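You operate a simulated robot arm through the tools that you are given. There is no shell and no other tool.

Carry out the task below with a simulated robot arm. There is one attempt and no reset: what you move stays moved.

## Task
Put things in order on the top of the jar bench. At the end: the black post from the top of the jar bench stands where the silver canister stood; the grey tag (marked "Hold") from the top of the jar bench stands on top of the white-over-teal wheel; the silver canister from the top of the jar bench stands where the grey tag stood; the grey eyelet block (marked "1.75") from the top of the jar bench stands where the black post stood; whatever was shut is shut again. Leave all else as you found it, and nothing knocked over.

The check looks at the end state, three seconds after you hand in, the way a careful person would. Anything else that was tipped, shoved, dropped, spilled or broken makes it a failure.

## Robot
A 7-joint arm with a two-finger parallel gripper, fixed in place. Base frame: the origin is at the foot of the arm, x ahead of it, y to its left, z up; the work surface is at about z = 820. Units: mm, degrees, N and s.
With the tool pointing down near the work surface it reaches from about 300 to 700 mm from the base axis. Its first joint turns from -66.0 to 66.0 degrees. Payload 1.57 kg.
The TCP is the grasp point between the finger pads, 30 mm short of the fingertips. In the tool frame z runs along the fingers and y along their closing line. The gripper opens to 110 mm. The fingers are 24 mm wide and 12 mm thick; the gripper's body (48 by 112 mm) begins 78 mm behind the TCP.
Orientation is that of the tool frame in the base frame, as a unit quaternion [x, y, z, w]. With the fingers straight down and closing along the base's y, the tool's x points along the base's -x, its y along +y and its z along -z.

## Interface
- The arm moves only by the tool apply_moves. Its arguments are lists of equal length, an entry for each row: "linear": the shift along the tool's x, y, z in m, a list of three; "rotation": the turn, a rotation vector about the tool's x, y, z in degrees, a list of three; "jaw": the finger opening in m, from 0 to 0.11. In form: {"linear": [[x, y, z], ...], "rotation": [[ax, ay, az], ...], "jaw": [jaw, ...]}. A call has 1 to 20 rows; each row is the pose to reach, as a shift and turn from the pose commanded when the call began, along the tool's axes at that moment. Rows are played at 5 a second. More than 50 mm and 8.6 degrees between two rows, or a gripper value outside its range, and nothing of the call is played. A pose out of reach is approached as far as the arm can. The call stops where the force on the tool passes 40 N (or 10 N more than at its start, if that is more) or the arm is blocked; 0.2 s more then pass. Each finger travels about 108 mm/s and halts on what it meets, pressing with about 35 N; the grip force reading is that of the motor and also rises with nothing between the fingers. The clock runs only during rows and for 0.2 s after the last one: add rows that repeat a pose to give the fingers time. The reply holds the time, the measured pose of the TCP, the force on the tool along the base axes, the opening and the grip force, in the units named above and with some noise, with the torque about the TCP (base axes, N m) and any sound that the robot's microphone picked up, and new pictures: "views" is both (left out), scene, wrist or none.
- Cameras (640 x 400 px; columns grow to the right, rows downward): "scene" is fixed at [139, -373.8, 1415.2]; the picture's right is [0.95, -0.30, 0.00], its down [-0.14, -0.46, -0.88] and it looks along [0.26, 0.84, -0.48] (base axes); focal length 372 px, centre (320, 200). "wrist" rides on the gripper at [70, 16, -141] in the tool frame; the picture's right is [-0.23, 0.97, 0.00], its down [-0.86, -0.20, -0.48] and it looks along [-0.47, -0.11, 0.88] (tool axes); focal length 222 px, centre (320, 200). There is no depth. A picture from a camera that has moved, and an enlarged one, comes with that camera's place and axes in the base frame and with its lens.
- close_up(camera, box): a new picture of the part [left, top, right, bottom] of that camera's present view, enlarged. It takes no simulated time.
- job_done(): hands the job in; it is judged then, once.

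Places have to be worked out from the pictures, the camera data and where the tool is seen. Open the gripper and draw the arm clear of the work before you hand the job in, unless the task says otherwise.

The tools are called after ">>>" as name(argument=value, ...) on one line, values as JSON. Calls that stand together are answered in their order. apply_moves: Moves the arm, as the interface text tells. Its arguments: {"type":"object","properties":{"linear":{"type":"array"},"rotation":{"type":"array"},"jaw":{"type":"array"},"views":{"type":"string","enum":["both","scene","wrist","none"]}},"required":["linear","rotation","jaw"]} The other tools are called the same way: close_up (camera, box) takes an enlarged picture of a part of a camera's view; job_done () hands the job in.

At the start:

```text
time_s: 0.0
tool_pos: [460.8, 65.5, 1093.7]
orientation: [0.0, 1.0, 0.0, 0.0]
ft_force: [-0.2, 0.3, 0.0]
torque: [-0.02, 0.02, -0.04]
grip_width: 109.8
grip_force: 0.0
```

scene: 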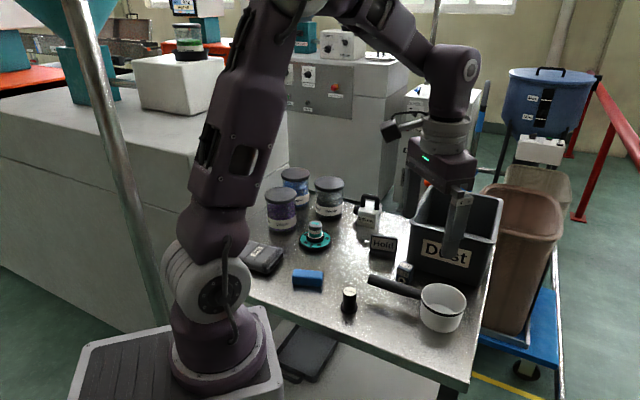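
wrist: 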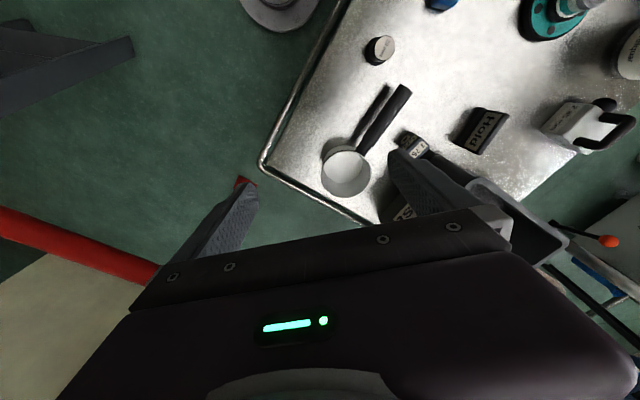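

I start by enlarging the scene and the wrist view to identify the objects.

>>> close_up(camera="scene", box=[240, 160, 400, 260])

>>> close_up(camera="scene", box=[320, 180, 500, 340])

>>> close_up(camera="wrist", box=[320, 0, 640, 200])

>>> close_up(camera="scene", box=[240, 220, 400, 320])

```text
4.00 times, centred on (320, 210) of scene
camera zoom: at [139.0, -373.8, 1415.2], right [0.95, -0.3, 0.0], down [-0.14, -0.46, -0.88], along [0.26, 0.84, -0.48], focal length 1487 px, centre (320, 160)
```

zoom: 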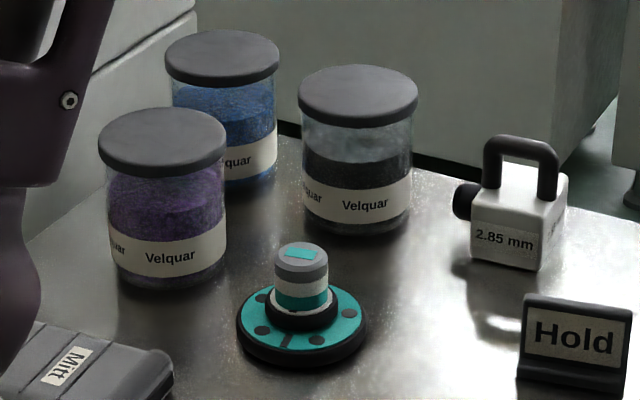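

```text
2.50 times, centred on (410, 260) of scene
camera zoom: at [139.0, -373.8, 1415.2], right [0.95, -0.3, 0.0], down [-0.14, -0.46, -0.88], along [0.26, 0.84, -0.48], focal length 929 px, centre (95, 50)
```

zoom: 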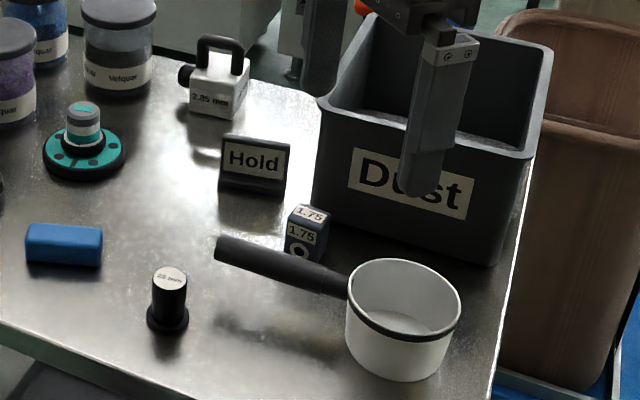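

```text
2.00 times, centred on (480, 100) of wrist
camera zoom: at [391.6, 81.7, 1236.2], right [0.23, 0.97, 0.0], down [0.86, -0.2, 0.48], along [0.47, -0.11, -0.88], focal length 444 px, centre (0, 400)
```

zoom: 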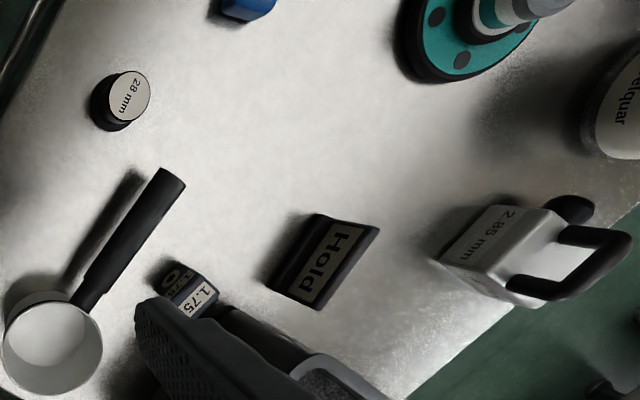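

```text
4.00 times, centred on (320, 270) of scene
camera zoom: at [139.0, -373.8, 1415.2], right [0.95, -0.3, 0.0], down [-0.14, -0.46, -0.88], along [0.26, 0.84, -0.48], focal length 1487 px, centre (320, -80)
```

zoom: 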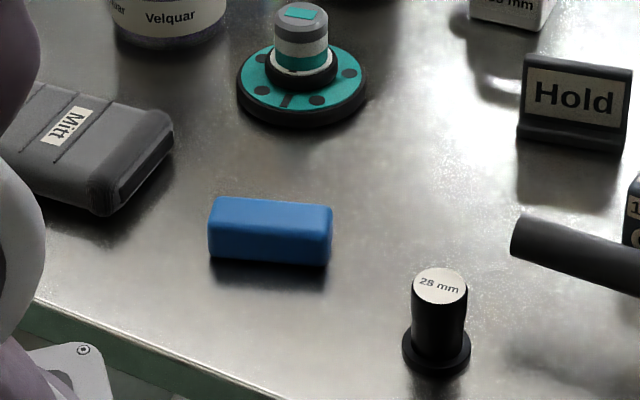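

The post is near (375,175) and the tag near (530,330). No second canister is visible apart from the banded piece on the wheel, so I move over the left side of the bench to survey it with the wrist camera.

>>> apply_moves(linear=[[0.012, 0.037, -0.01], [0.024, 0.074, -0.02], [0.036, 0.111, -0.03], [0.048, 0.148, -0.04], [0.06, 0.185, -0.05], [0.06, 0.185, -0.05]], rotation=[[0, 0, 0], [0, 0, 0], [0, 0, 0], [0, 0, 0], [0, 0, 0], [0, 0, 0]], jaw=[0.11, 0.11, 0.11, 0.11, 0.11, 0.11])

```text
time_s: 1.4
tool_pos: [397.7, 249.9, 1144.5]
orientation: [0.0, 1.0, 0.0, 0.0]
ft_force: [-0.3, -0.1, -0.1]
torque: [0.04, -0.02, 0.01]
grip_width: 109.9
grip_force: 0.0
camera wrist: at [329.4, 266.9, 1286.3], right [0.23, 0.97, 0.0], down [0.86, -0.2, 0.48], along [0.47, -0.11, -0.88], focal length 222 px, centre (320, 200)
```

scene: 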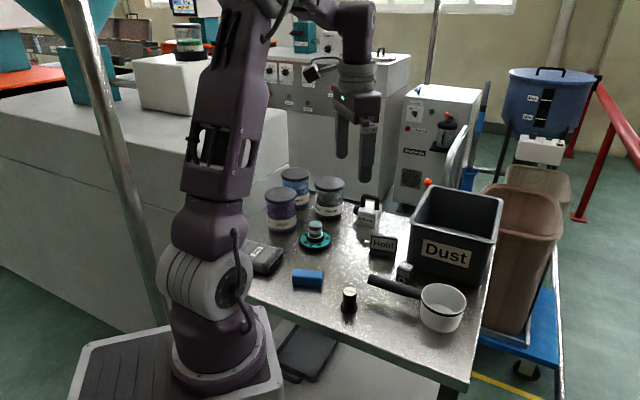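
wrist: 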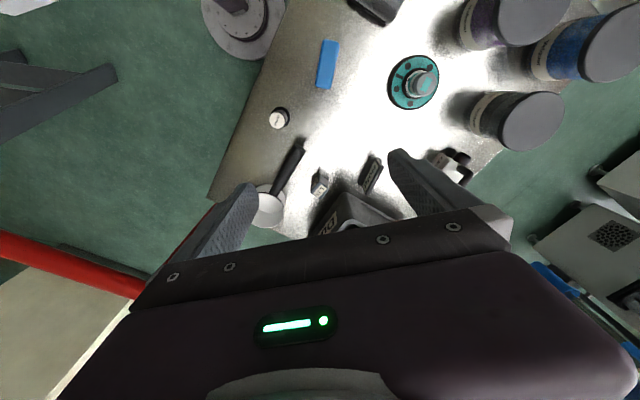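

>>> close_up(camera="wrist", box=[340, 0, 500, 100])

>>> close_up(camera="scene", box=[290, 210, 340, 260])

>>> close_up(camera="wrist", box=[240, 100, 400, 200])

>>> close_up(camera="scene", box=[380, 180, 520, 340])

```text
4.00 times, centred on (420, 50) of wrist
camera zoom: at [329.4, 266.9, 1286.3], right [0.23, 0.97, 0.0], down [0.86, -0.2, 0.48], along [0.47, -0.11, -0.88], focal length 888 px, centre (-80, 800)
```

zoom: 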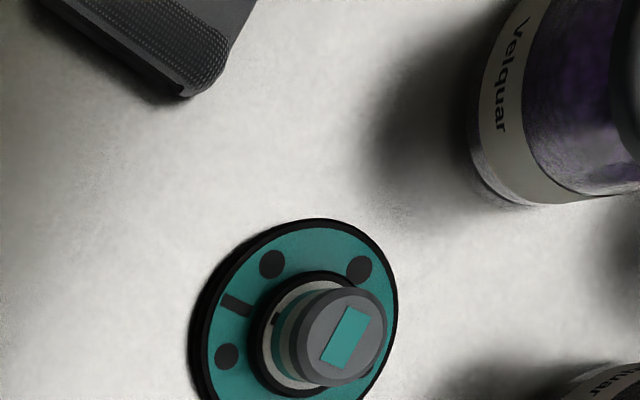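

```text
8.00 times, centred on (315, 235) of scene
camera zoom: at [139.0, -373.8, 1415.2], right [0.95, -0.3, 0.0], down [-0.14, -0.46, -0.88], along [0.26, 0.84, -0.48], focal length 2974 px, centre (360, -80)
```

zoom: 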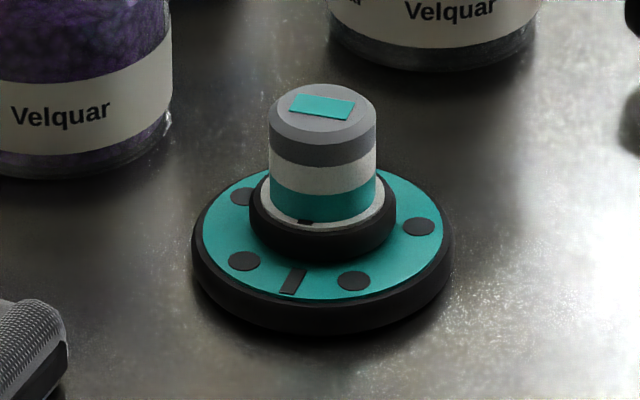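

```text
4.00 times, centred on (320, 150) of wrist
camera zoom: at [329.4, 266.9, 1286.3], right [0.23, 0.97, 0.0], down [0.86, -0.2, 0.48], along [0.47, -0.11, -0.88], focal length 888 px, centre (320, 400)
```

zoom: 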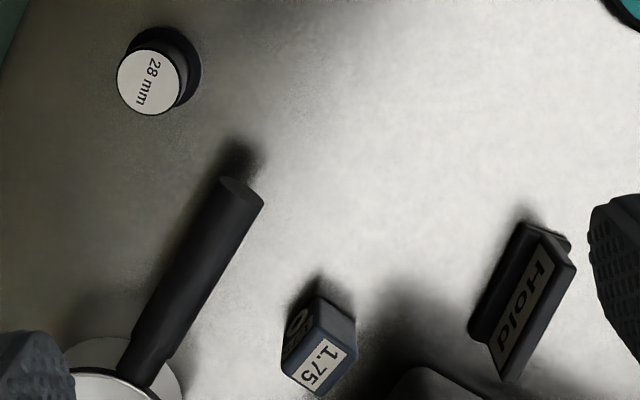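

```text
2.50 times, centred on (450, 260) of scene
camera zoom: at [139.0, -373.8, 1415.2], right [0.95, -0.3, 0.0], down [-0.14, -0.46, -0.88], along [0.26, 0.84, -0.48], focal length 929 px, centre (-5, 50)
```

zoom: 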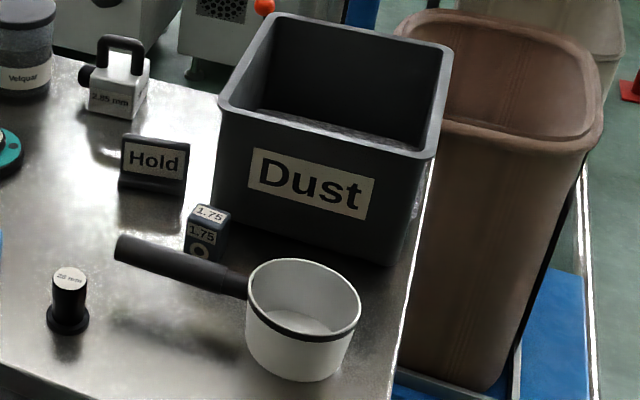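

The black post, tag, eyelet block and wheel are all identified, but it's not yet clear whether the silver piece on the wheel is a separate item. I rotate the wrist so the camera looks at the rest of the bench: behind the bin, inside the pan and around the jars.

>>> apply_moves(linear=[[0, 0, 0], [0, 0, 0], [0, 0, 0], [0, 0, 0], [0, 0, 0], [0, 0, 0], [0, 0, 0], [0, 0, 0], [0, 0, 0], [0, 0, 0], [0, 0, 0], [0, 0, 0]], rotation=[[0, 0, 7.5], [0, 0, 15], [0, 0, 22.5], [0, 0, 30], [0, 0, 37.5], [0, 0, 45], [0, 0, 52.5], [0, 0, 60], [0, 0, 67.5], [0, 0, 75], [0, 0, 82.5], [0, 0, 90]], jaw=[0.11, 0.11, 0.11, 0.11, 0.11, 0.11, 0.11, 0.11, 0.11, 0.11, 0.11, 0.11])

```text
time_s: 4.0
tool_pos: [400.0, 249.7, 1143.9]
orientation: [0.708, 0.706, 0.0, 0.0]
ft_force: [-0.9, -0.5, -0.3]
torque: [-0.01, -0.01, 0.03]
grip_width: 110.1
grip_force: 0.0
camera wrist: at [417.8, 320.3, 1286.1], right [0.97, -0.23, 0.0], down [-0.2, -0.85, 0.48], along [-0.11, -0.47, -0.88], focal length 222 px, centre (320, 200)
```

scene: 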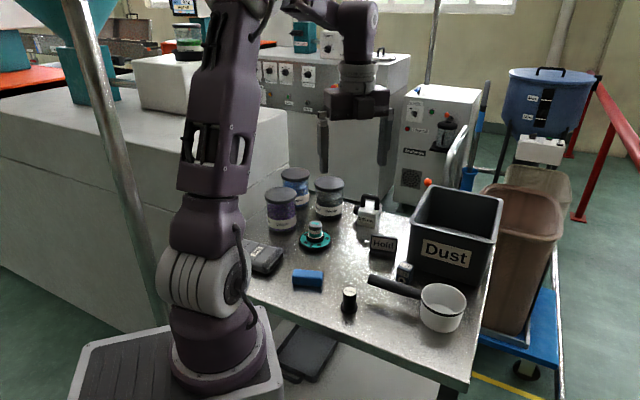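
wrist: 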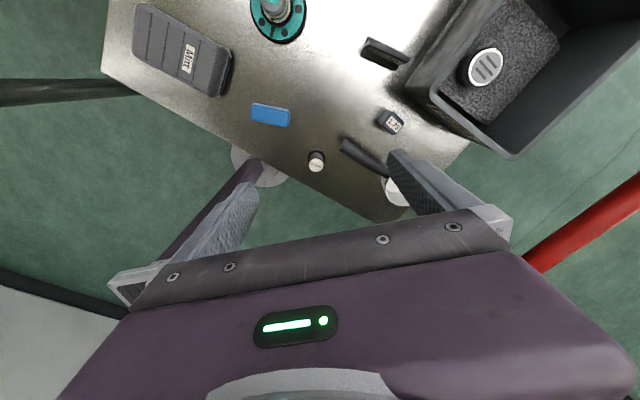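

There is something round inside the dust bin; I enlarge it.

>>> close_up(camera="wrist", box=[400, 0, 640, 150])

>>> close_up(camera="wrist", box=[240, 0, 440, 125])

```text
2.67 times, centred on (520, 75) of wrist
camera zoom: at [417.8, 320.3, 1286.1], right [0.97, -0.23, 0.0], down [-0.2, -0.85, 0.48], along [-0.11, -0.47, -0.88], focal length 592 px, centre (-213, 533)
```

zoom: 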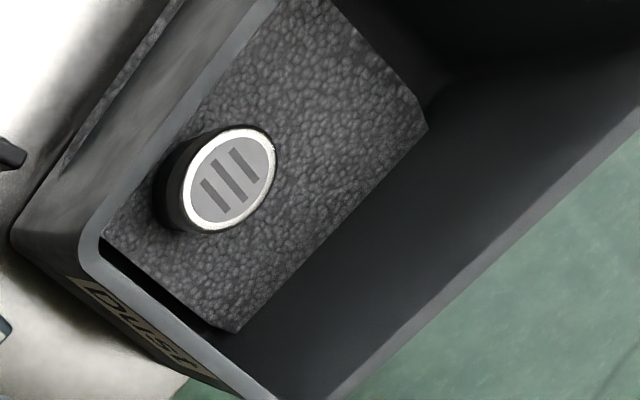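

```text
3.20 times, centred on (340, 62) of wrist
camera zoom: at [417.8, 320.3, 1286.1], right [0.97, -0.23, 0.0], down [-0.2, -0.85, 0.48], along [-0.11, -0.47, -0.88], focal length 711 px, centre (256, 640)
```

zoom: 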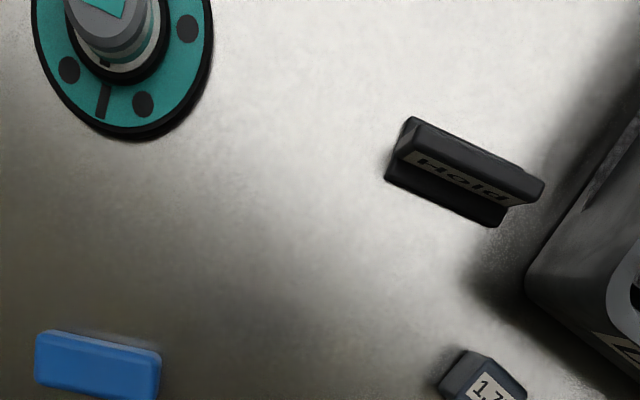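

The bin holds a silver-topped round item on a dark block. I tilt the tool so the camera looks out over the back of the bench and check there too.

>>> apply_moves(linear=[[0, 0, 0], [0, 0, 0], [0, 0, 0], [0, 0, 0], [0, 0, 0], [0, 0, 0]], rotation=[[0, 7, 0], [0, 14, 0], [0, 21, 0], [0, 28, 0], [0, 35, 0], [0, 42, 0]], jaw=[0.11, 0.11, 0.11, 0.11, 0.11, 0.11])

```text
time_s: 5.4
tool_pos: [399.5, 250.0, 1142.6]
orientation: [0.66, 0.66, 0.254, -0.253]
ft_force: [-0.5, 0.7, 0.1]
torque: [-0.01, -0.02, -0.01]
grip_width: 110.1
grip_force: 0.0
camera wrist: at [417.5, 206.8, 1296.0], right [0.97, -0.17, -0.15], down [-0.2, -0.96, -0.22], along [-0.11, 0.24, -0.96], focal length 222 px, centre (320, 200)
```

scene: 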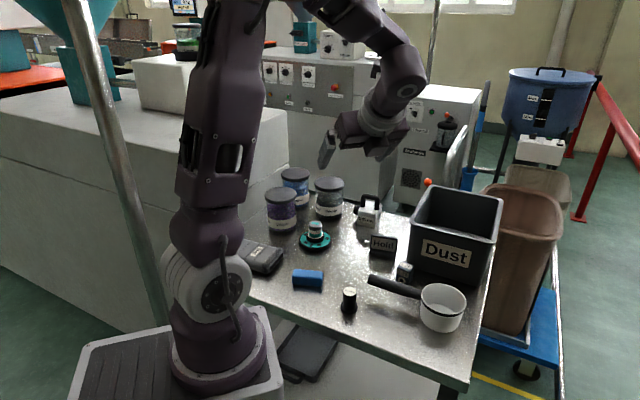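
wrist: 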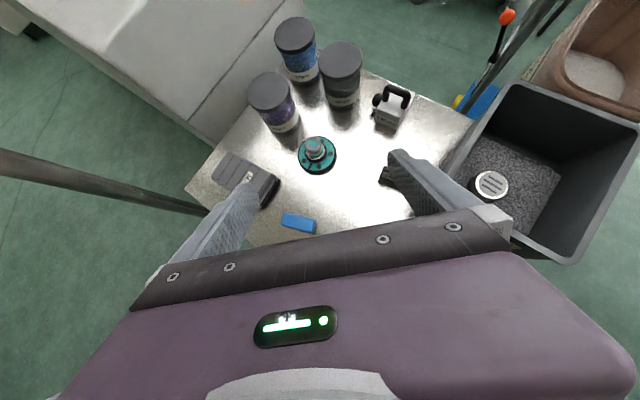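

>>> close_up(camera="wrist", box=[240, 0, 480, 190])

>>> close_up(camera="wrist", box=[430, 80, 590, 240])

>>> close_up(camera="wrist", box=[290, 130, 345, 180])

```text
2.11 times, centred on (360, 95) of wrist
camera zoom: at [417.5, 206.8, 1296.0], right [0.97, -0.17, -0.15], down [-0.2, -0.96, -0.22], along [-0.11, 0.24, -0.96], focal length 468 px, centre (236, 421)
```

zoom: 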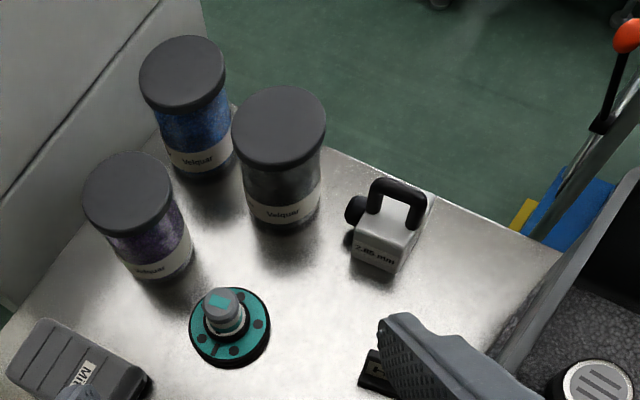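

```text
2.50 times, centred on (510, 160) of wrist
camera zoom: at [417.5, 206.8, 1296.0], right [0.97, -0.17, -0.15], down [-0.2, -0.96, -0.22], along [-0.11, 0.24, -0.96], focal length 555 px, centre (-155, 300)
```

zoom: 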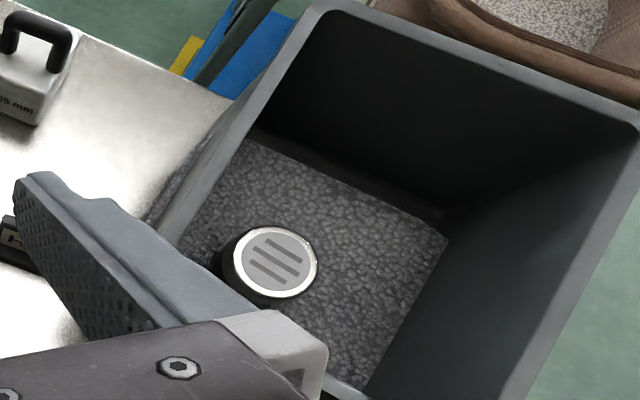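

```text
8.00 times, centred on (318, 155) of wrist
camera zoom: at [417.5, 206.8, 1296.0], right [0.97, -0.17, -0.15], down [-0.2, -0.96, -0.22], along [-0.11, 0.24, -0.96], focal length 1777 px, centre (340, 560)
```

zoom: 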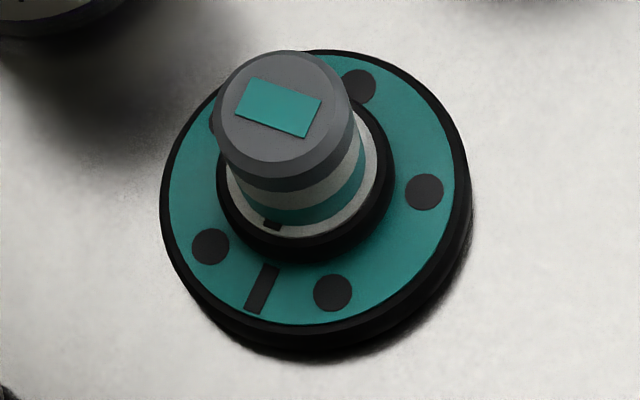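

No other canister is in sight, so the round silver-lidded item in the bin is the likely silver canister, at roughly (668,275,889). I straighten the tool and then look at it from closer.

>>> apply_moves(linear=[[0, 0, 0], [0, 0, 0], [0, 0, 0], [0, 0, 0], [0, 0, 0], [0, 0, 0]], rotation=[[0, -7, 0], [0, -14, 0], [0, -21, 0], [0, -28, 0], [0, -35, 0], [0, -42, 0]], jaw=[0.11, 0.11, 0.11, 0.11, 0.11, 0.11], views="none")

```text
time_s: 6.8
tool_pos: [399.6, 251.6, 1144.2]
orientation: [0.707, 0.707, 0.0, 0.0]
ft_force: [-0.2, 0.4, 0.3]
torque: [-0.01, 0.03, 0.04]
grip_width: 110.1
grip_force: 0.0
```

The tool is straight down again at (400,250). I move 160 mm outward in x for a closer look into the bin.

>>> apply_moves(linear=[[0, 0.04, 0], [0, 0.08, 0], [0, 0.12, 0], [0, 0.16, 0], [0, 0.16, 0]], rotation=[[0, 0, 0], [0, 0, 0], [0, 0, 0], [0, 0, 0], [0, 0, 0]], jaw=[0.11, 0.11, 0.11, 0.11, 0.11])

```text
time_s: 8.0
tool_pos: [558.5, 248.0, 1144.7]
orientation: [0.707, 0.707, -0.001, 0.0]
ft_force: [-0.5, 0.1, 0.4]
torque: [-0.04, 0.01, 0.02]
grip_width: 110.0
grip_force: 0.1
camera wrist: at [576.7, 318.6, 1286.5], right [0.97, -0.23, 0.0], down [-0.2, -0.85, 0.48], along [-0.11, -0.47, -0.88], focal length 222 px, centre (320, 200)
```

scene: 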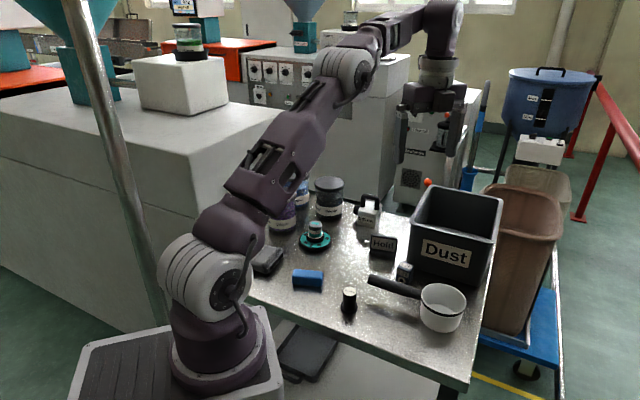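
wrist: 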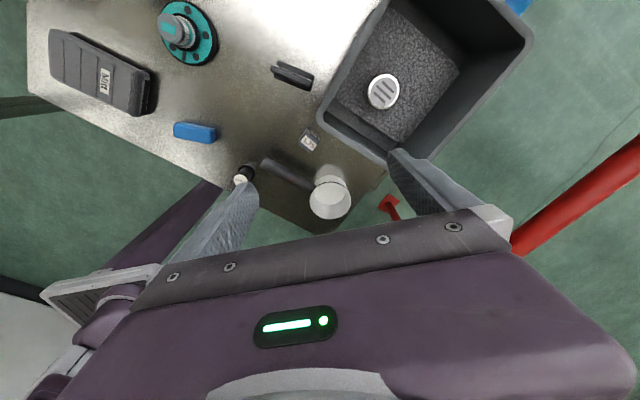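

>>> close_up(camera="wrist", box=[310, 0, 540, 165])

>>> close_up(camera="wrist", box=[220, 50, 380, 230])

>>> close_up(camera="wrist", box=[345, 65, 425, 115])

```text
2.42 times, centred on (425, 82) of wrist
camera zoom: at [576.7, 318.6, 1286.5], right [0.97, -0.23, 0.0], down [-0.2, -0.85, 0.48], along [-0.11, -0.47, -0.88], focal length 538 px, centre (66, 485)
```

zoom: 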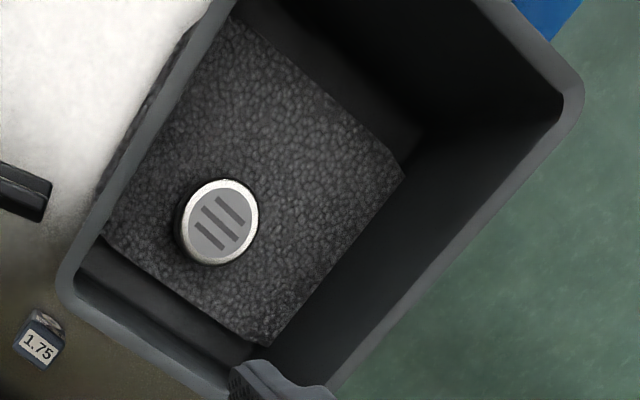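

```text
2.22 times, centred on (300, 140) of wrist
camera zoom: at [576.7, 318.6, 1286.5], right [0.97, -0.23, 0.0], down [-0.2, -0.85, 0.48], along [-0.11, -0.47, -0.88], focal length 494 px, centre (364, 333)
```

zoom: 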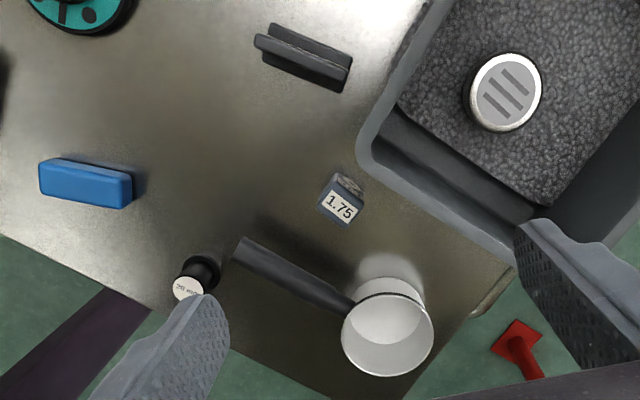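

```text
8.00 times, centred on (385, 90) of wrist
camera zoom: at [576.7, 318.6, 1286.5], right [0.97, -0.23, 0.0], down [-0.2, -0.85, 0.48], along [-0.11, -0.47, -0.88], focal length 1777 px, centre (-200, 1080)
```

zoom: 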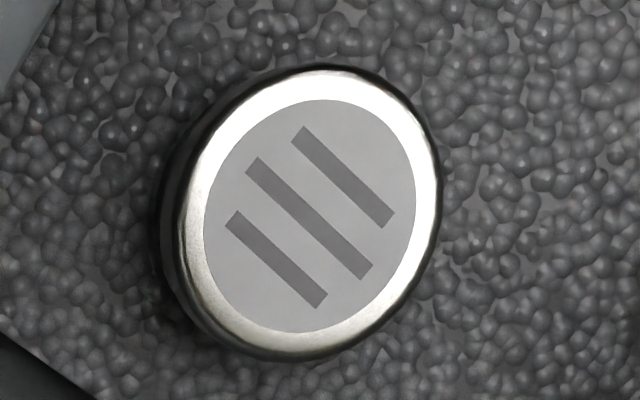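

The item in the bin is a metallic silver canister of about 52 mm diameter with its top near (672,275,883). Next I lower the camera over the tag and block to measure them accurately.

>>> apply_moves(linear=[[0.002, -0.011, 0.036], [0.004, -0.022, 0.072], [0.005, -0.033, 0.108], [0.007, -0.044, 0.145], [0.007, -0.044, 0.145]], rotation=[[0, 0, 0], [0, 0, 0], [0, 0, 0], [0, 0, 0], [0, 0, 0]], jaw=[0.11, 0.11, 0.11, 0.11, 0.11])

>>> close_up(camera="wrist", box=[240, 0, 400, 100])

>>> close_up(camera="wrist", box=[240, 60, 400, 160])

```text
time_s: 9.2
tool_pos: [515.8, 257.2, 999.2]
orientation: [0.707, 0.707, 0.001, 0.0]
ft_force: [-0.4, 0.6, -1.3]
torque: [-0.02, -0.04, 0.0]
grip_width: 110.1
grip_force: 0.0
camera wrist: at [533.0, 326.7, 1141.3], right [0.97, -0.23, 0.0], down [-0.2, -0.86, 0.48], along [-0.11, -0.47, -0.88], focal length 222 px, centre (320, 200)
```

scene: 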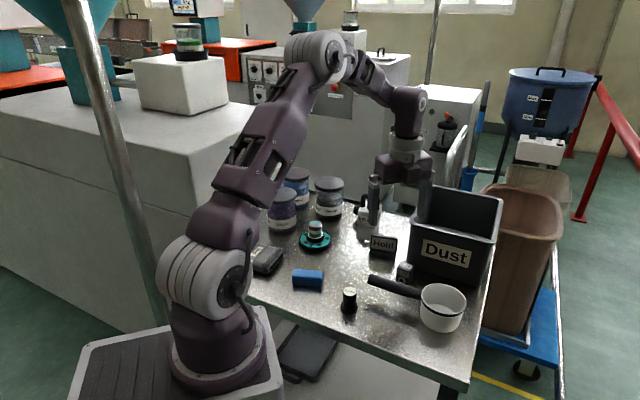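
wrist: 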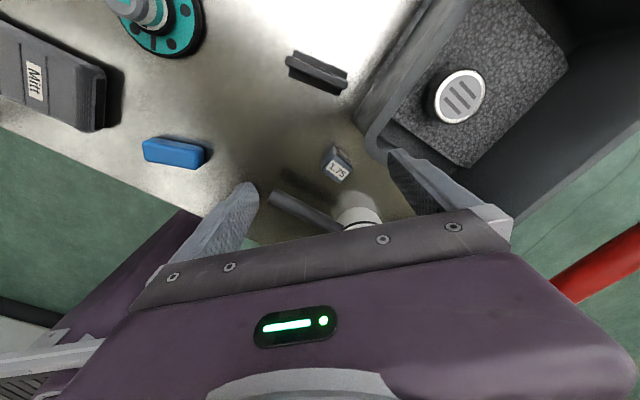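

```text
4.00 times, centred on (320, 50) of wrist
camera zoom: at [533.0, 326.7, 1141.3], right [0.97, -0.23, 0.0], down [-0.2, -0.86, 0.48], along [-0.11, -0.47, -0.88], focal length 888 px, centre (320, 800)
```

zoom: 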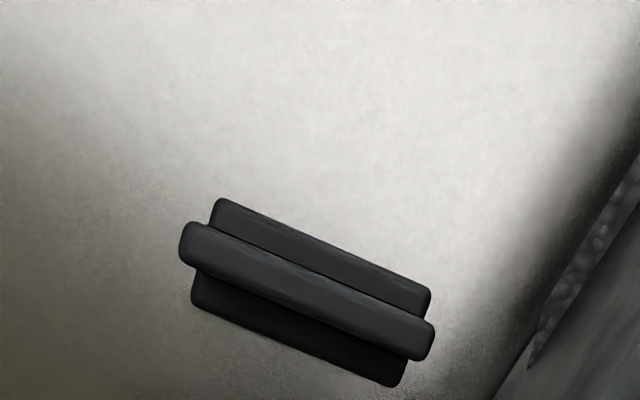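

```text
4.00 times, centred on (320, 110) of wrist
camera zoom: at [533.0, 326.7, 1141.3], right [0.97, -0.23, 0.0], down [-0.2, -0.86, 0.48], along [-0.11, -0.47, -0.88], focal length 888 px, centre (320, 560)
```

zoom: 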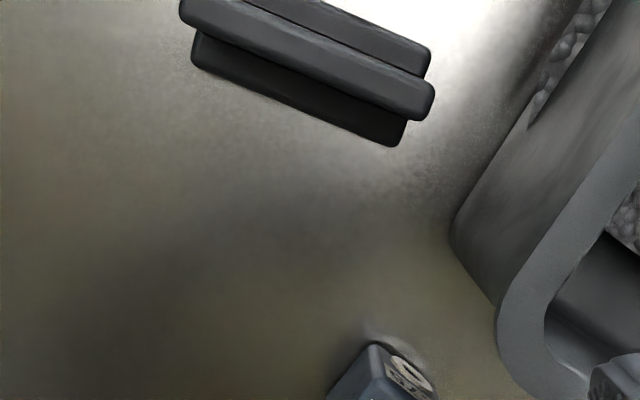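

The tag is a foot about 70 x 28 mm with a thin upright plate, centred at about (531,334), with its long axis at −33° in the base frame. I turn the gripper so it closes across the plate and place it above at z≈960.

>>> apply_moves(linear=[[0.011, 0.002, 0.0], [0.022, 0.004, 0.0], [0.033, 0.006, 0.0], [0.044, 0.008, 0.0], [0.055, 0.01, 0.01], [0.066, 0.012, 0.02], [0.0767, 0.0145, 0.03], [0.0767, 0.0145, 0.039], [0.0767, 0.0145, 0.039]], rotation=[[0, 0, -8.1], [0, 0, -16.2], [0, 0, -24.3], [0, 0, -32.4], [0, 0, -40.5], [0, 0, -48.6], [0, 0, -56.7], [0, 0, -56.7], [0, 0, -56.7]], jaw=[0.11, 0.1, 0.09, 0.08, 0.07, 0.06, 0.06, 0.06, 0.06])

>>> close_up(camera="wrist", box=[240, 100, 400, 200])

>>> close_up(camera="scene", box=[340, 200, 440, 280])

```text
time_s: 11.2
tool_pos: [531.1, 332.9, 960.1]
orientation: [0.285, 0.958, 0.0, 0.001]
ft_force: [0.1, -0.6, 0.7]
torque: [-0.02, 0.02, 0.0]
grip_width: 60.0
grip_force: 0.0
camera wrist: at [482.2, 385.1, 1102.2], right [0.72, 0.69, 0.0], down [0.61, -0.64, 0.48], along [0.33, -0.35, -0.88], focal length 222 px, centre (320, 200)
```

scene: 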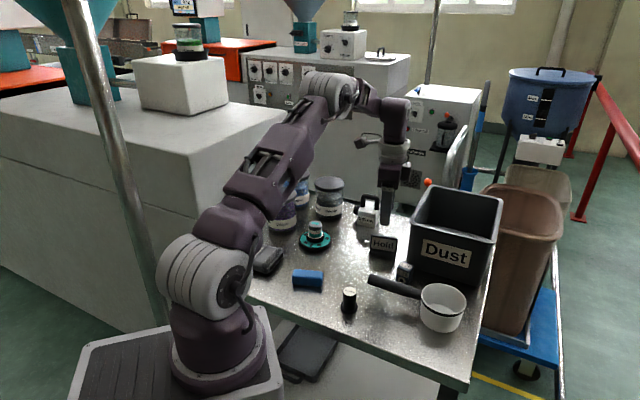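
wrist: 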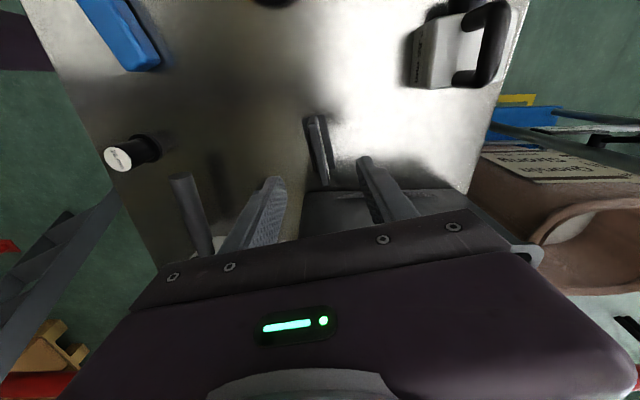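

```text
4.00 times, centred on (320, 150) of wrist
camera zoom: at [482.2, 385.1, 1102.2], right [0.72, 0.69, 0.0], down [0.61, -0.64, 0.48], along [0.33, -0.35, -0.88], focal length 888 px, centre (320, 400)
```

zoom: 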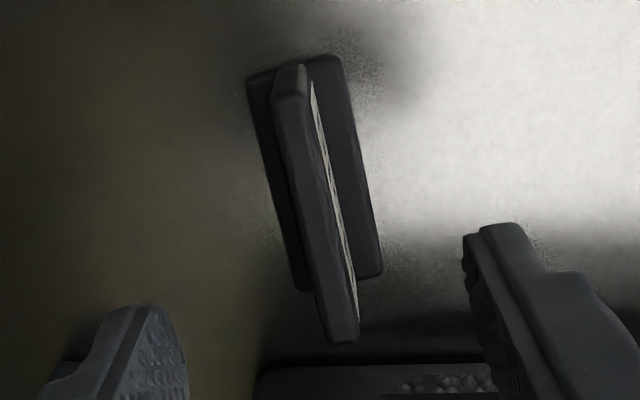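

```text
5.00 times, centred on (390, 240) of scene
camera zoom: at [139.0, -373.8, 1415.2], right [0.95, -0.3, 0.0], down [-0.14, -0.46, -0.88], along [0.26, 0.84, -0.48], focal length 1859 px, centre (-30, 0)
```

zoom: 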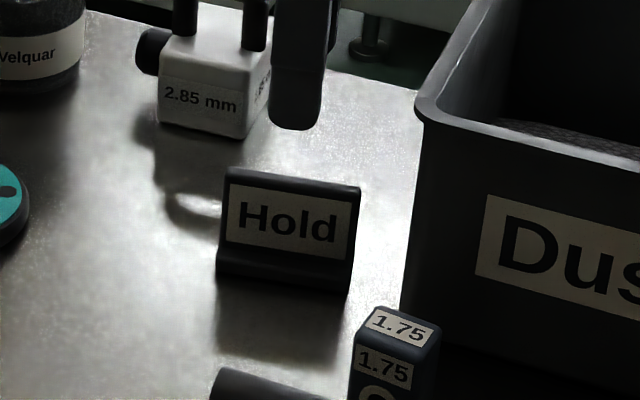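

The tag plate sits centred between the fingers within about 1 mm, and I estimate its top at z≈880. I descend to TCP z≈876, keeping the fingertips above the foot, and close.

>>> apply_moves(linear=[[0, 0, 0.028], [0, 0, 0.056], [0, 0, 0.076], [0, 0, 0.084], [0, 0, 0.084], [0, 0, 0.084], [0, 0, 0.084], [0, 0, 0.084], [0, 0, 0.084]], rotation=[[0, 0, 0], [0, 0, 0], [0, 0, 0], [0, 0, 0], [0, 0, 0], [0, 0, 0], [0, 0, 0], [0, 0, 0], [0, 0, 0]], jaw=[0.06, 0.06, 0.06, 0.06, 0.03, 0.0, 0.0, 0.0, 0.0])

>>> close_up(camera="scene", box=[340, 200, 440, 280])

```text
time_s: 13.2
tool_pos: [531.8, 333.9, 876.8]
orientation: [0.286, 0.958, 0.0, 0.0]
ft_force: [0.0, 0.2, -0.6]
torque: [0.03, -0.01, 0.03]
grip_width: 8.7
grip_force: 27.4
camera wrist: at [482.6, 386.3, 1018.8], right [0.72, 0.69, 0.0], down [0.61, -0.64, 0.48], along [0.33, -0.35, -0.88], focal length 222 px, centre (320, 200)
```

scene: 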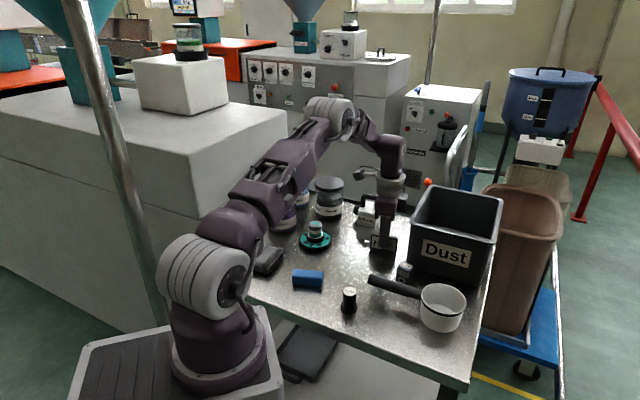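
wrist: 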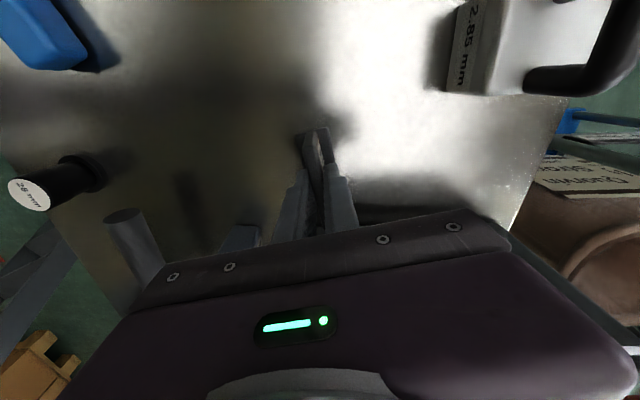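

```text
5.00 times, centred on (390, 240) of scene
camera zoom: at [139.0, -373.8, 1415.2], right [0.95, -0.3, 0.0], down [-0.14, -0.46, -0.88], along [0.26, 0.84, -0.48], focal length 1859 px, centre (-30, 0)
```

zoom: 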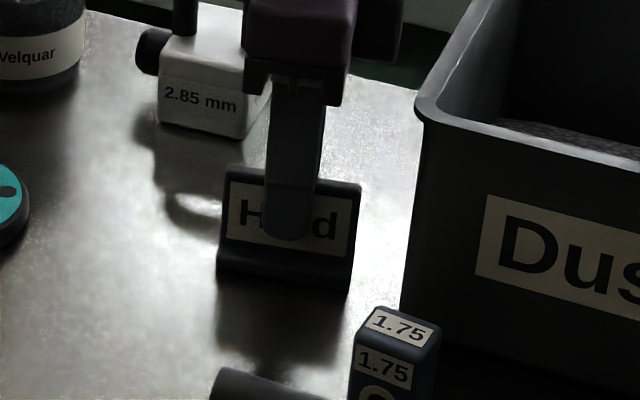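

The tag is gripped (8.7 mm). I lift it straight up 120 mm.

>>> apply_moves(linear=[[0, 0, -0.02], [0, 0, -0.05], [0, 0, -0.085], [0, 0, -0.12], [0, 0, -0.12]], rotation=[[0, 0, 0], [0, 0, 0], [0, 0, 0], [0, 0, 0], [0, 0, 0]], jaw=[0.0, 0.0, 0.0, 0.0, 0.0])

>>> close_up(camera="wrist", box=[0, 0, 200, 125])

```text
time_s: 14.4
tool_pos: [530.6, 336.7, 995.7]
orientation: [0.287, 0.958, 0.001, 0.0]
ft_force: [0.2, -0.2, -0.7]
torque: [0.01, -0.01, 0.0]
grip_width: 8.9
grip_force: 27.1
camera wrist: at [482.1, 387.7, 1138.1], right [0.72, 0.69, 0.0], down [0.61, -0.64, 0.48], along [0.33, -0.35, -0.88], focal length 222 px, centre (320, 200)
```

scene: 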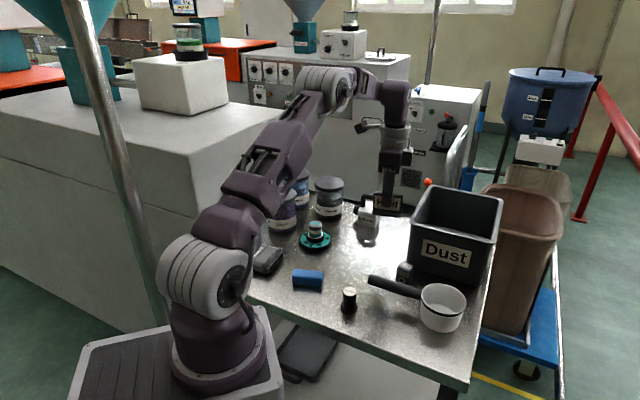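
wrist: 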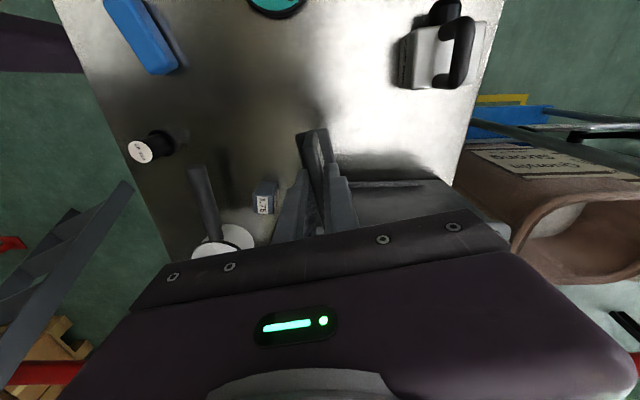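

```text
3.20 times, centred on (100, 62) of wrist
camera zoom: at [482.1, 387.7, 1138.1], right [0.72, 0.69, 0.0], down [0.61, -0.64, 0.48], along [0.33, -0.35, -0.88], focal length 711 px, centre (1024, 640)
```

zoom: 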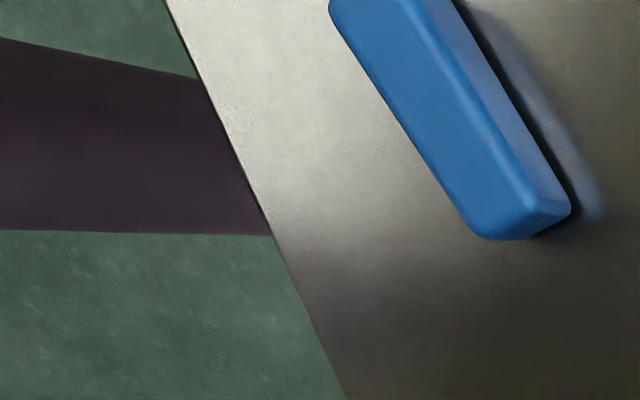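

The tag is held clear at tag bottom z≈939. I move part way toward the wheel to measure its hub.

>>> apply_moves(linear=[[0.037, -0.005, -0.007], [0.074, -0.01, -0.014], [0.111, -0.0145, -0.02], [0.111, -0.0145, -0.02]], rotation=[[0, 0, 0], [0, 0, 0], [0, 0, 0], [0, 0, 0]], jaw=[0.0, 0.0, 0.0, 0.0])

>>> close_up(camera="wrist", box=[240, 0, 400, 100])

```text
time_s: 15.4
tool_pos: [429.2, 382.8, 1014.3]
orientation: [0.286, 0.958, 0.0, 0.0]
ft_force: [-0.2, 0.7, 0.0]
torque: [0.04, 0.0, -0.01]
grip_width: 8.9
grip_force: 27.9
camera wrist: at [380.5, 434.7, 1156.3], right [0.72, 0.69, 0.0], down [0.6, -0.64, 0.48], along [0.33, -0.35, -0.88], focal length 222 px, centre (320, 200)
```

scene: 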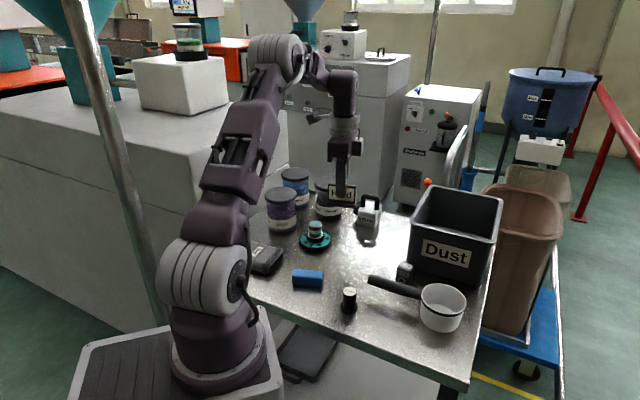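
wrist: 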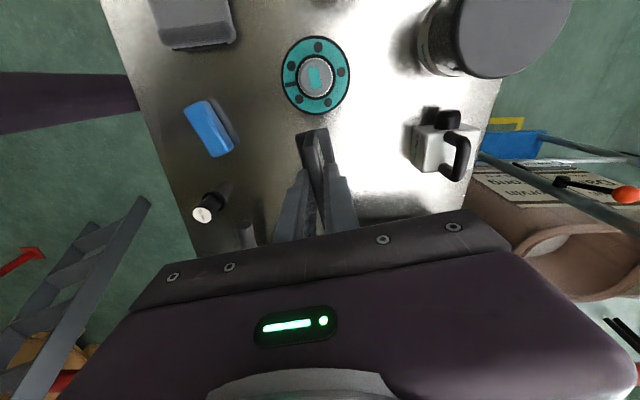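

```text
4.00 times, centred on (320, 50) of wrist
camera zoom: at [380.5, 434.7, 1156.3], right [0.72, 0.69, 0.0], down [0.6, -0.64, 0.48], along [0.33, -0.35, -0.88], focal length 888 px, centre (320, 800)
```

zoom: 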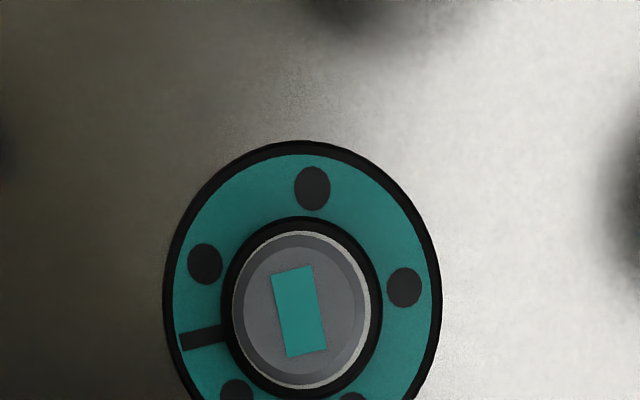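

The hub (about 35 mm diameter, top z≈885) lies at tool offset (74,11) mm, base ≈(374,433). I move over it and descend to a safe height above it.

>>> apply_moves(linear=[[0.025, 0.004, 0], [0.05, 0.008, 0], [0.074, 0.011, 0], [0.074, 0.011, 0.02], [0.074, 0.011, 0.04], [0.074, 0.011, 0.055], [0.074, 0.011, 0.055]], rotation=[[0, 0, 0], [0, 0, 0], [0, 0, 0], [0, 0, 0], [0, 0, 0], [0, 0, 0], [0, 0, 0]], jaw=[0.0, 0.0, 0.0, 0.0, 0.0, 0.0, 0.0])

>>> close_up(camera="scene", box=[270, 180, 370, 260])

>>> close_up(camera="wrist", box=[240, 100, 400, 200])

```text
time_s: 17.0
tool_pos: [374.4, 433.4, 959.4]
orientation: [0.287, 0.958, 0.0, 0.0]
ft_force: [0.5, -0.4, -1.0]
torque: [-0.01, -0.02, -0.02]
grip_width: 8.9
grip_force: 27.8
camera wrist: at [326.5, 485.3, 1101.9], right [0.72, 0.69, 0.0], down [0.61, -0.64, 0.48], along [0.33, -0.35, -0.88], focal length 222 px, centre (320, 200)
```

scene: 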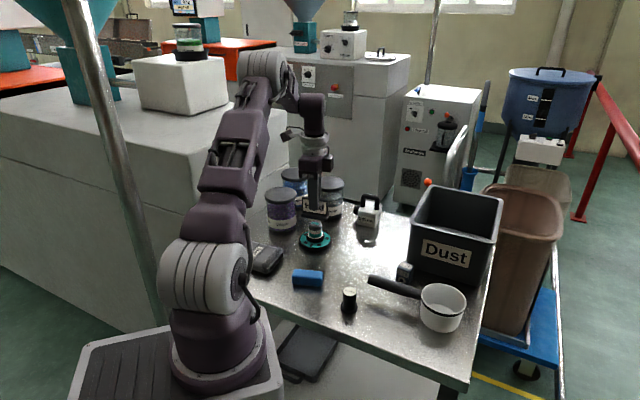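
wrist: 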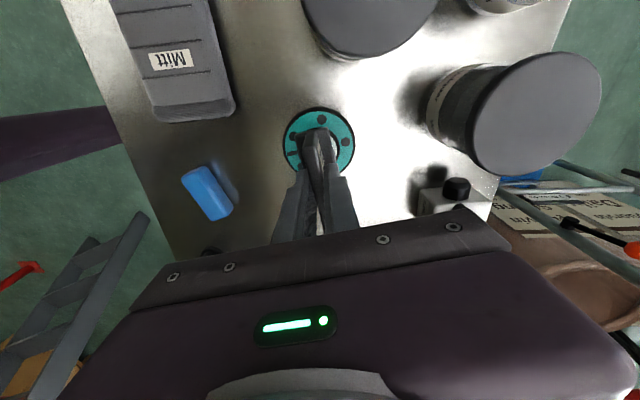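

```text
5.00 times, centred on (320, 220) of scene
camera zoom: at [139.0, -373.8, 1415.2], right [0.95, -0.3, 0.0], down [-0.14, -0.46, -0.88], along [0.26, 0.84, -0.48], focal length 1859 px, centre (320, 100)
```

zoom: 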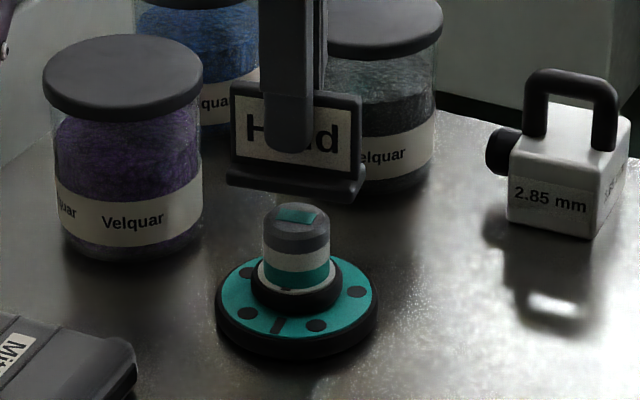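

```text
4.00 times, centred on (320, 150) of wrist
camera zoom: at [326.5, 485.3, 1101.9], right [0.72, 0.69, 0.0], down [0.61, -0.64, 0.48], along [0.33, -0.35, -0.88], focal length 888 px, centre (320, 400)
```

zoom: 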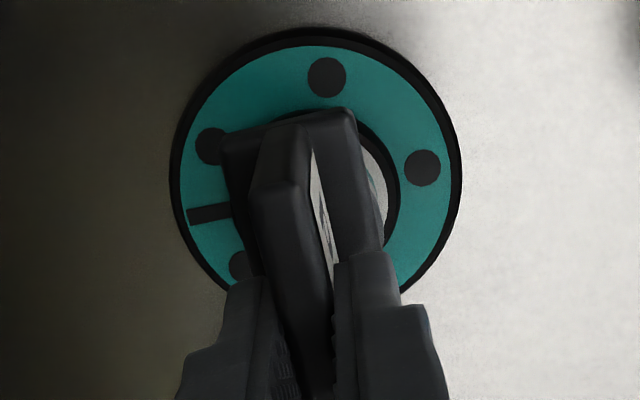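

The tag is centred over the hub to about 1.5 mm. I descend slowly in small steps, watching the vertical force for contact.

>>> apply_moves(linear=[[0, -0.001, 0.004], [0, -0.001, 0.008], [0, -0.001, 0.01], [0, -0.001, 0.01]], rotation=[[0, 0, 0], [0, 0, 0], [0, 0, 0], [0, 0, 0]], jaw=[0.0, 0.0, 0.0, 0.0], views="scene")

>>> close_up(camera="scene", box=[285, 200, 345, 250])

```text
time_s: 18.0
tool_pos: [375.2, 432.3, 950.0]
orientation: [0.286, 0.958, 0.0, 0.0]
ft_force: [1.1, -1.0, -0.7]
torque: [0.01, -0.02, -0.05]
grip_width: 8.8
grip_force: 27.9
```

scene: 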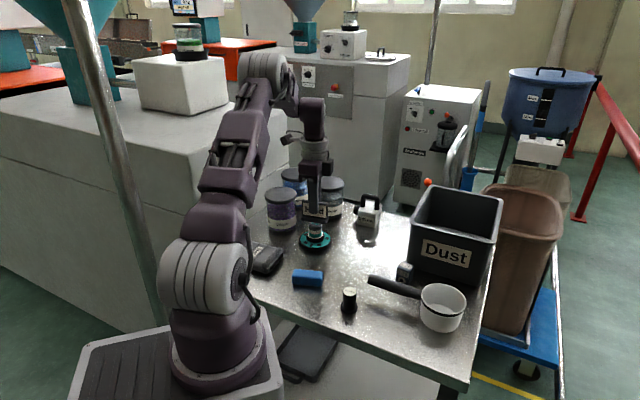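

```text
8.00 times, centred on (315, 225) of scene
camera zoom: at [139.0, -373.8, 1415.2], right [0.95, -0.3, 0.0], down [-0.14, -0.46, -0.88], along [0.26, 0.84, -0.48], focal length 2974 px, centre (360, 0)
```

zoom: 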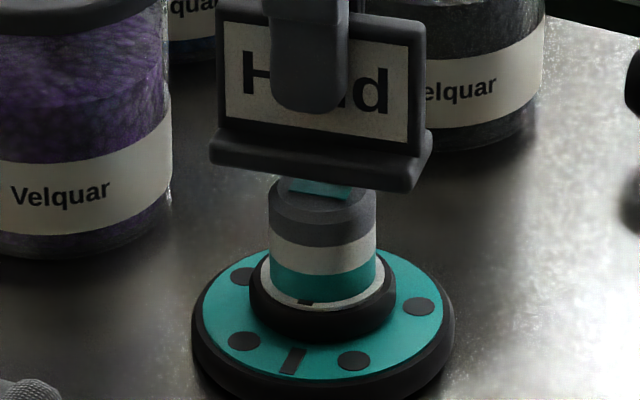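

The picture suggests about 11 mm of gap remains. I go down 8 mm and then in 1 mm steps.

>>> apply_moves(linear=[[0, 0, 0.003], [0, 0, 0.006], [0, 0, 0.008], [0, 0, 0.009], [0, 0, 0.009]], rotation=[[0, 0, 0], [0, 0, 0], [0, 0, 0], [0, 0, 0], [0, 0, 0]], jaw=[0.0, 0.0, 0.0, 0.0, 0.0], views="none")

>>> close_up(camera="scene", box=[285, 200, 345, 250])

```text
time_s: 19.2
tool_pos: [373.1, 430.1, 942.0]
orientation: [0.287, 0.958, 0.0, 0.0]
ft_force: [0.9, -0.1, 0.2]
torque: [0.01, 0.01, 0.0]
grip_width: 8.9
grip_force: 27.5
```

```text
8.00 times, centred on (315, 225) of scene
camera zoom: at [139.0, -373.8, 1415.2], right [0.95, -0.3, 0.0], down [-0.14, -0.46, -0.88], along [0.26, 0.84, -0.48], focal length 2974 px, centre (360, 0)
```

zoom: 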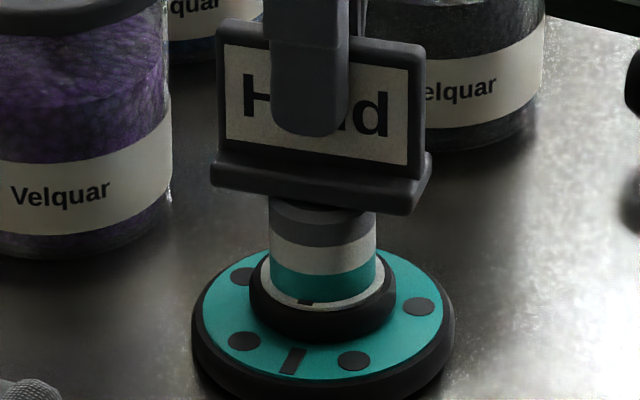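

There is no contact yet and only a small gap is left. I continue down 1.5 mm and read the force.

>>> apply_moves(linear=[[0, 0, 0.0008], [0, 0, 0.0015], [0, 0, 0.0015]], rotation=[[0, 0, 0], [0, 0, 0], [0, 0, 0]], jaw=[0.0, 0.0, 0.0], views="none")

>>> close_up(camera="scene", box=[295, 215, 335, 240])

```text
time_s: 20.0
tool_pos: [373.0, 431.9, 940.0]
orientation: [0.287, 0.958, 0.0, 0.001]
ft_force: [-0.5, 0.3, -0.3]
torque: [0.02, -0.01, 0.02]
grip_width: 9.1
grip_force: 27.7
```

```text
16.00 times, centred on (315, 228) of scene
camera zoom: at [139.0, -373.8, 1415.2], right [0.95, -0.3, 0.0], down [-0.14, -0.46, -0.88], along [0.26, 0.84, -0.48], focal length 5948 px, centre (400, -240)
```

zoom: 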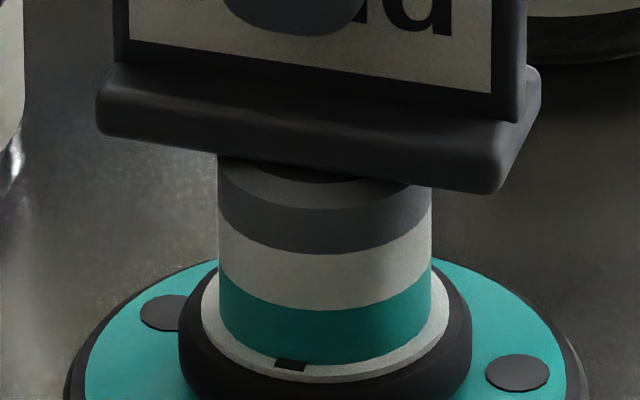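

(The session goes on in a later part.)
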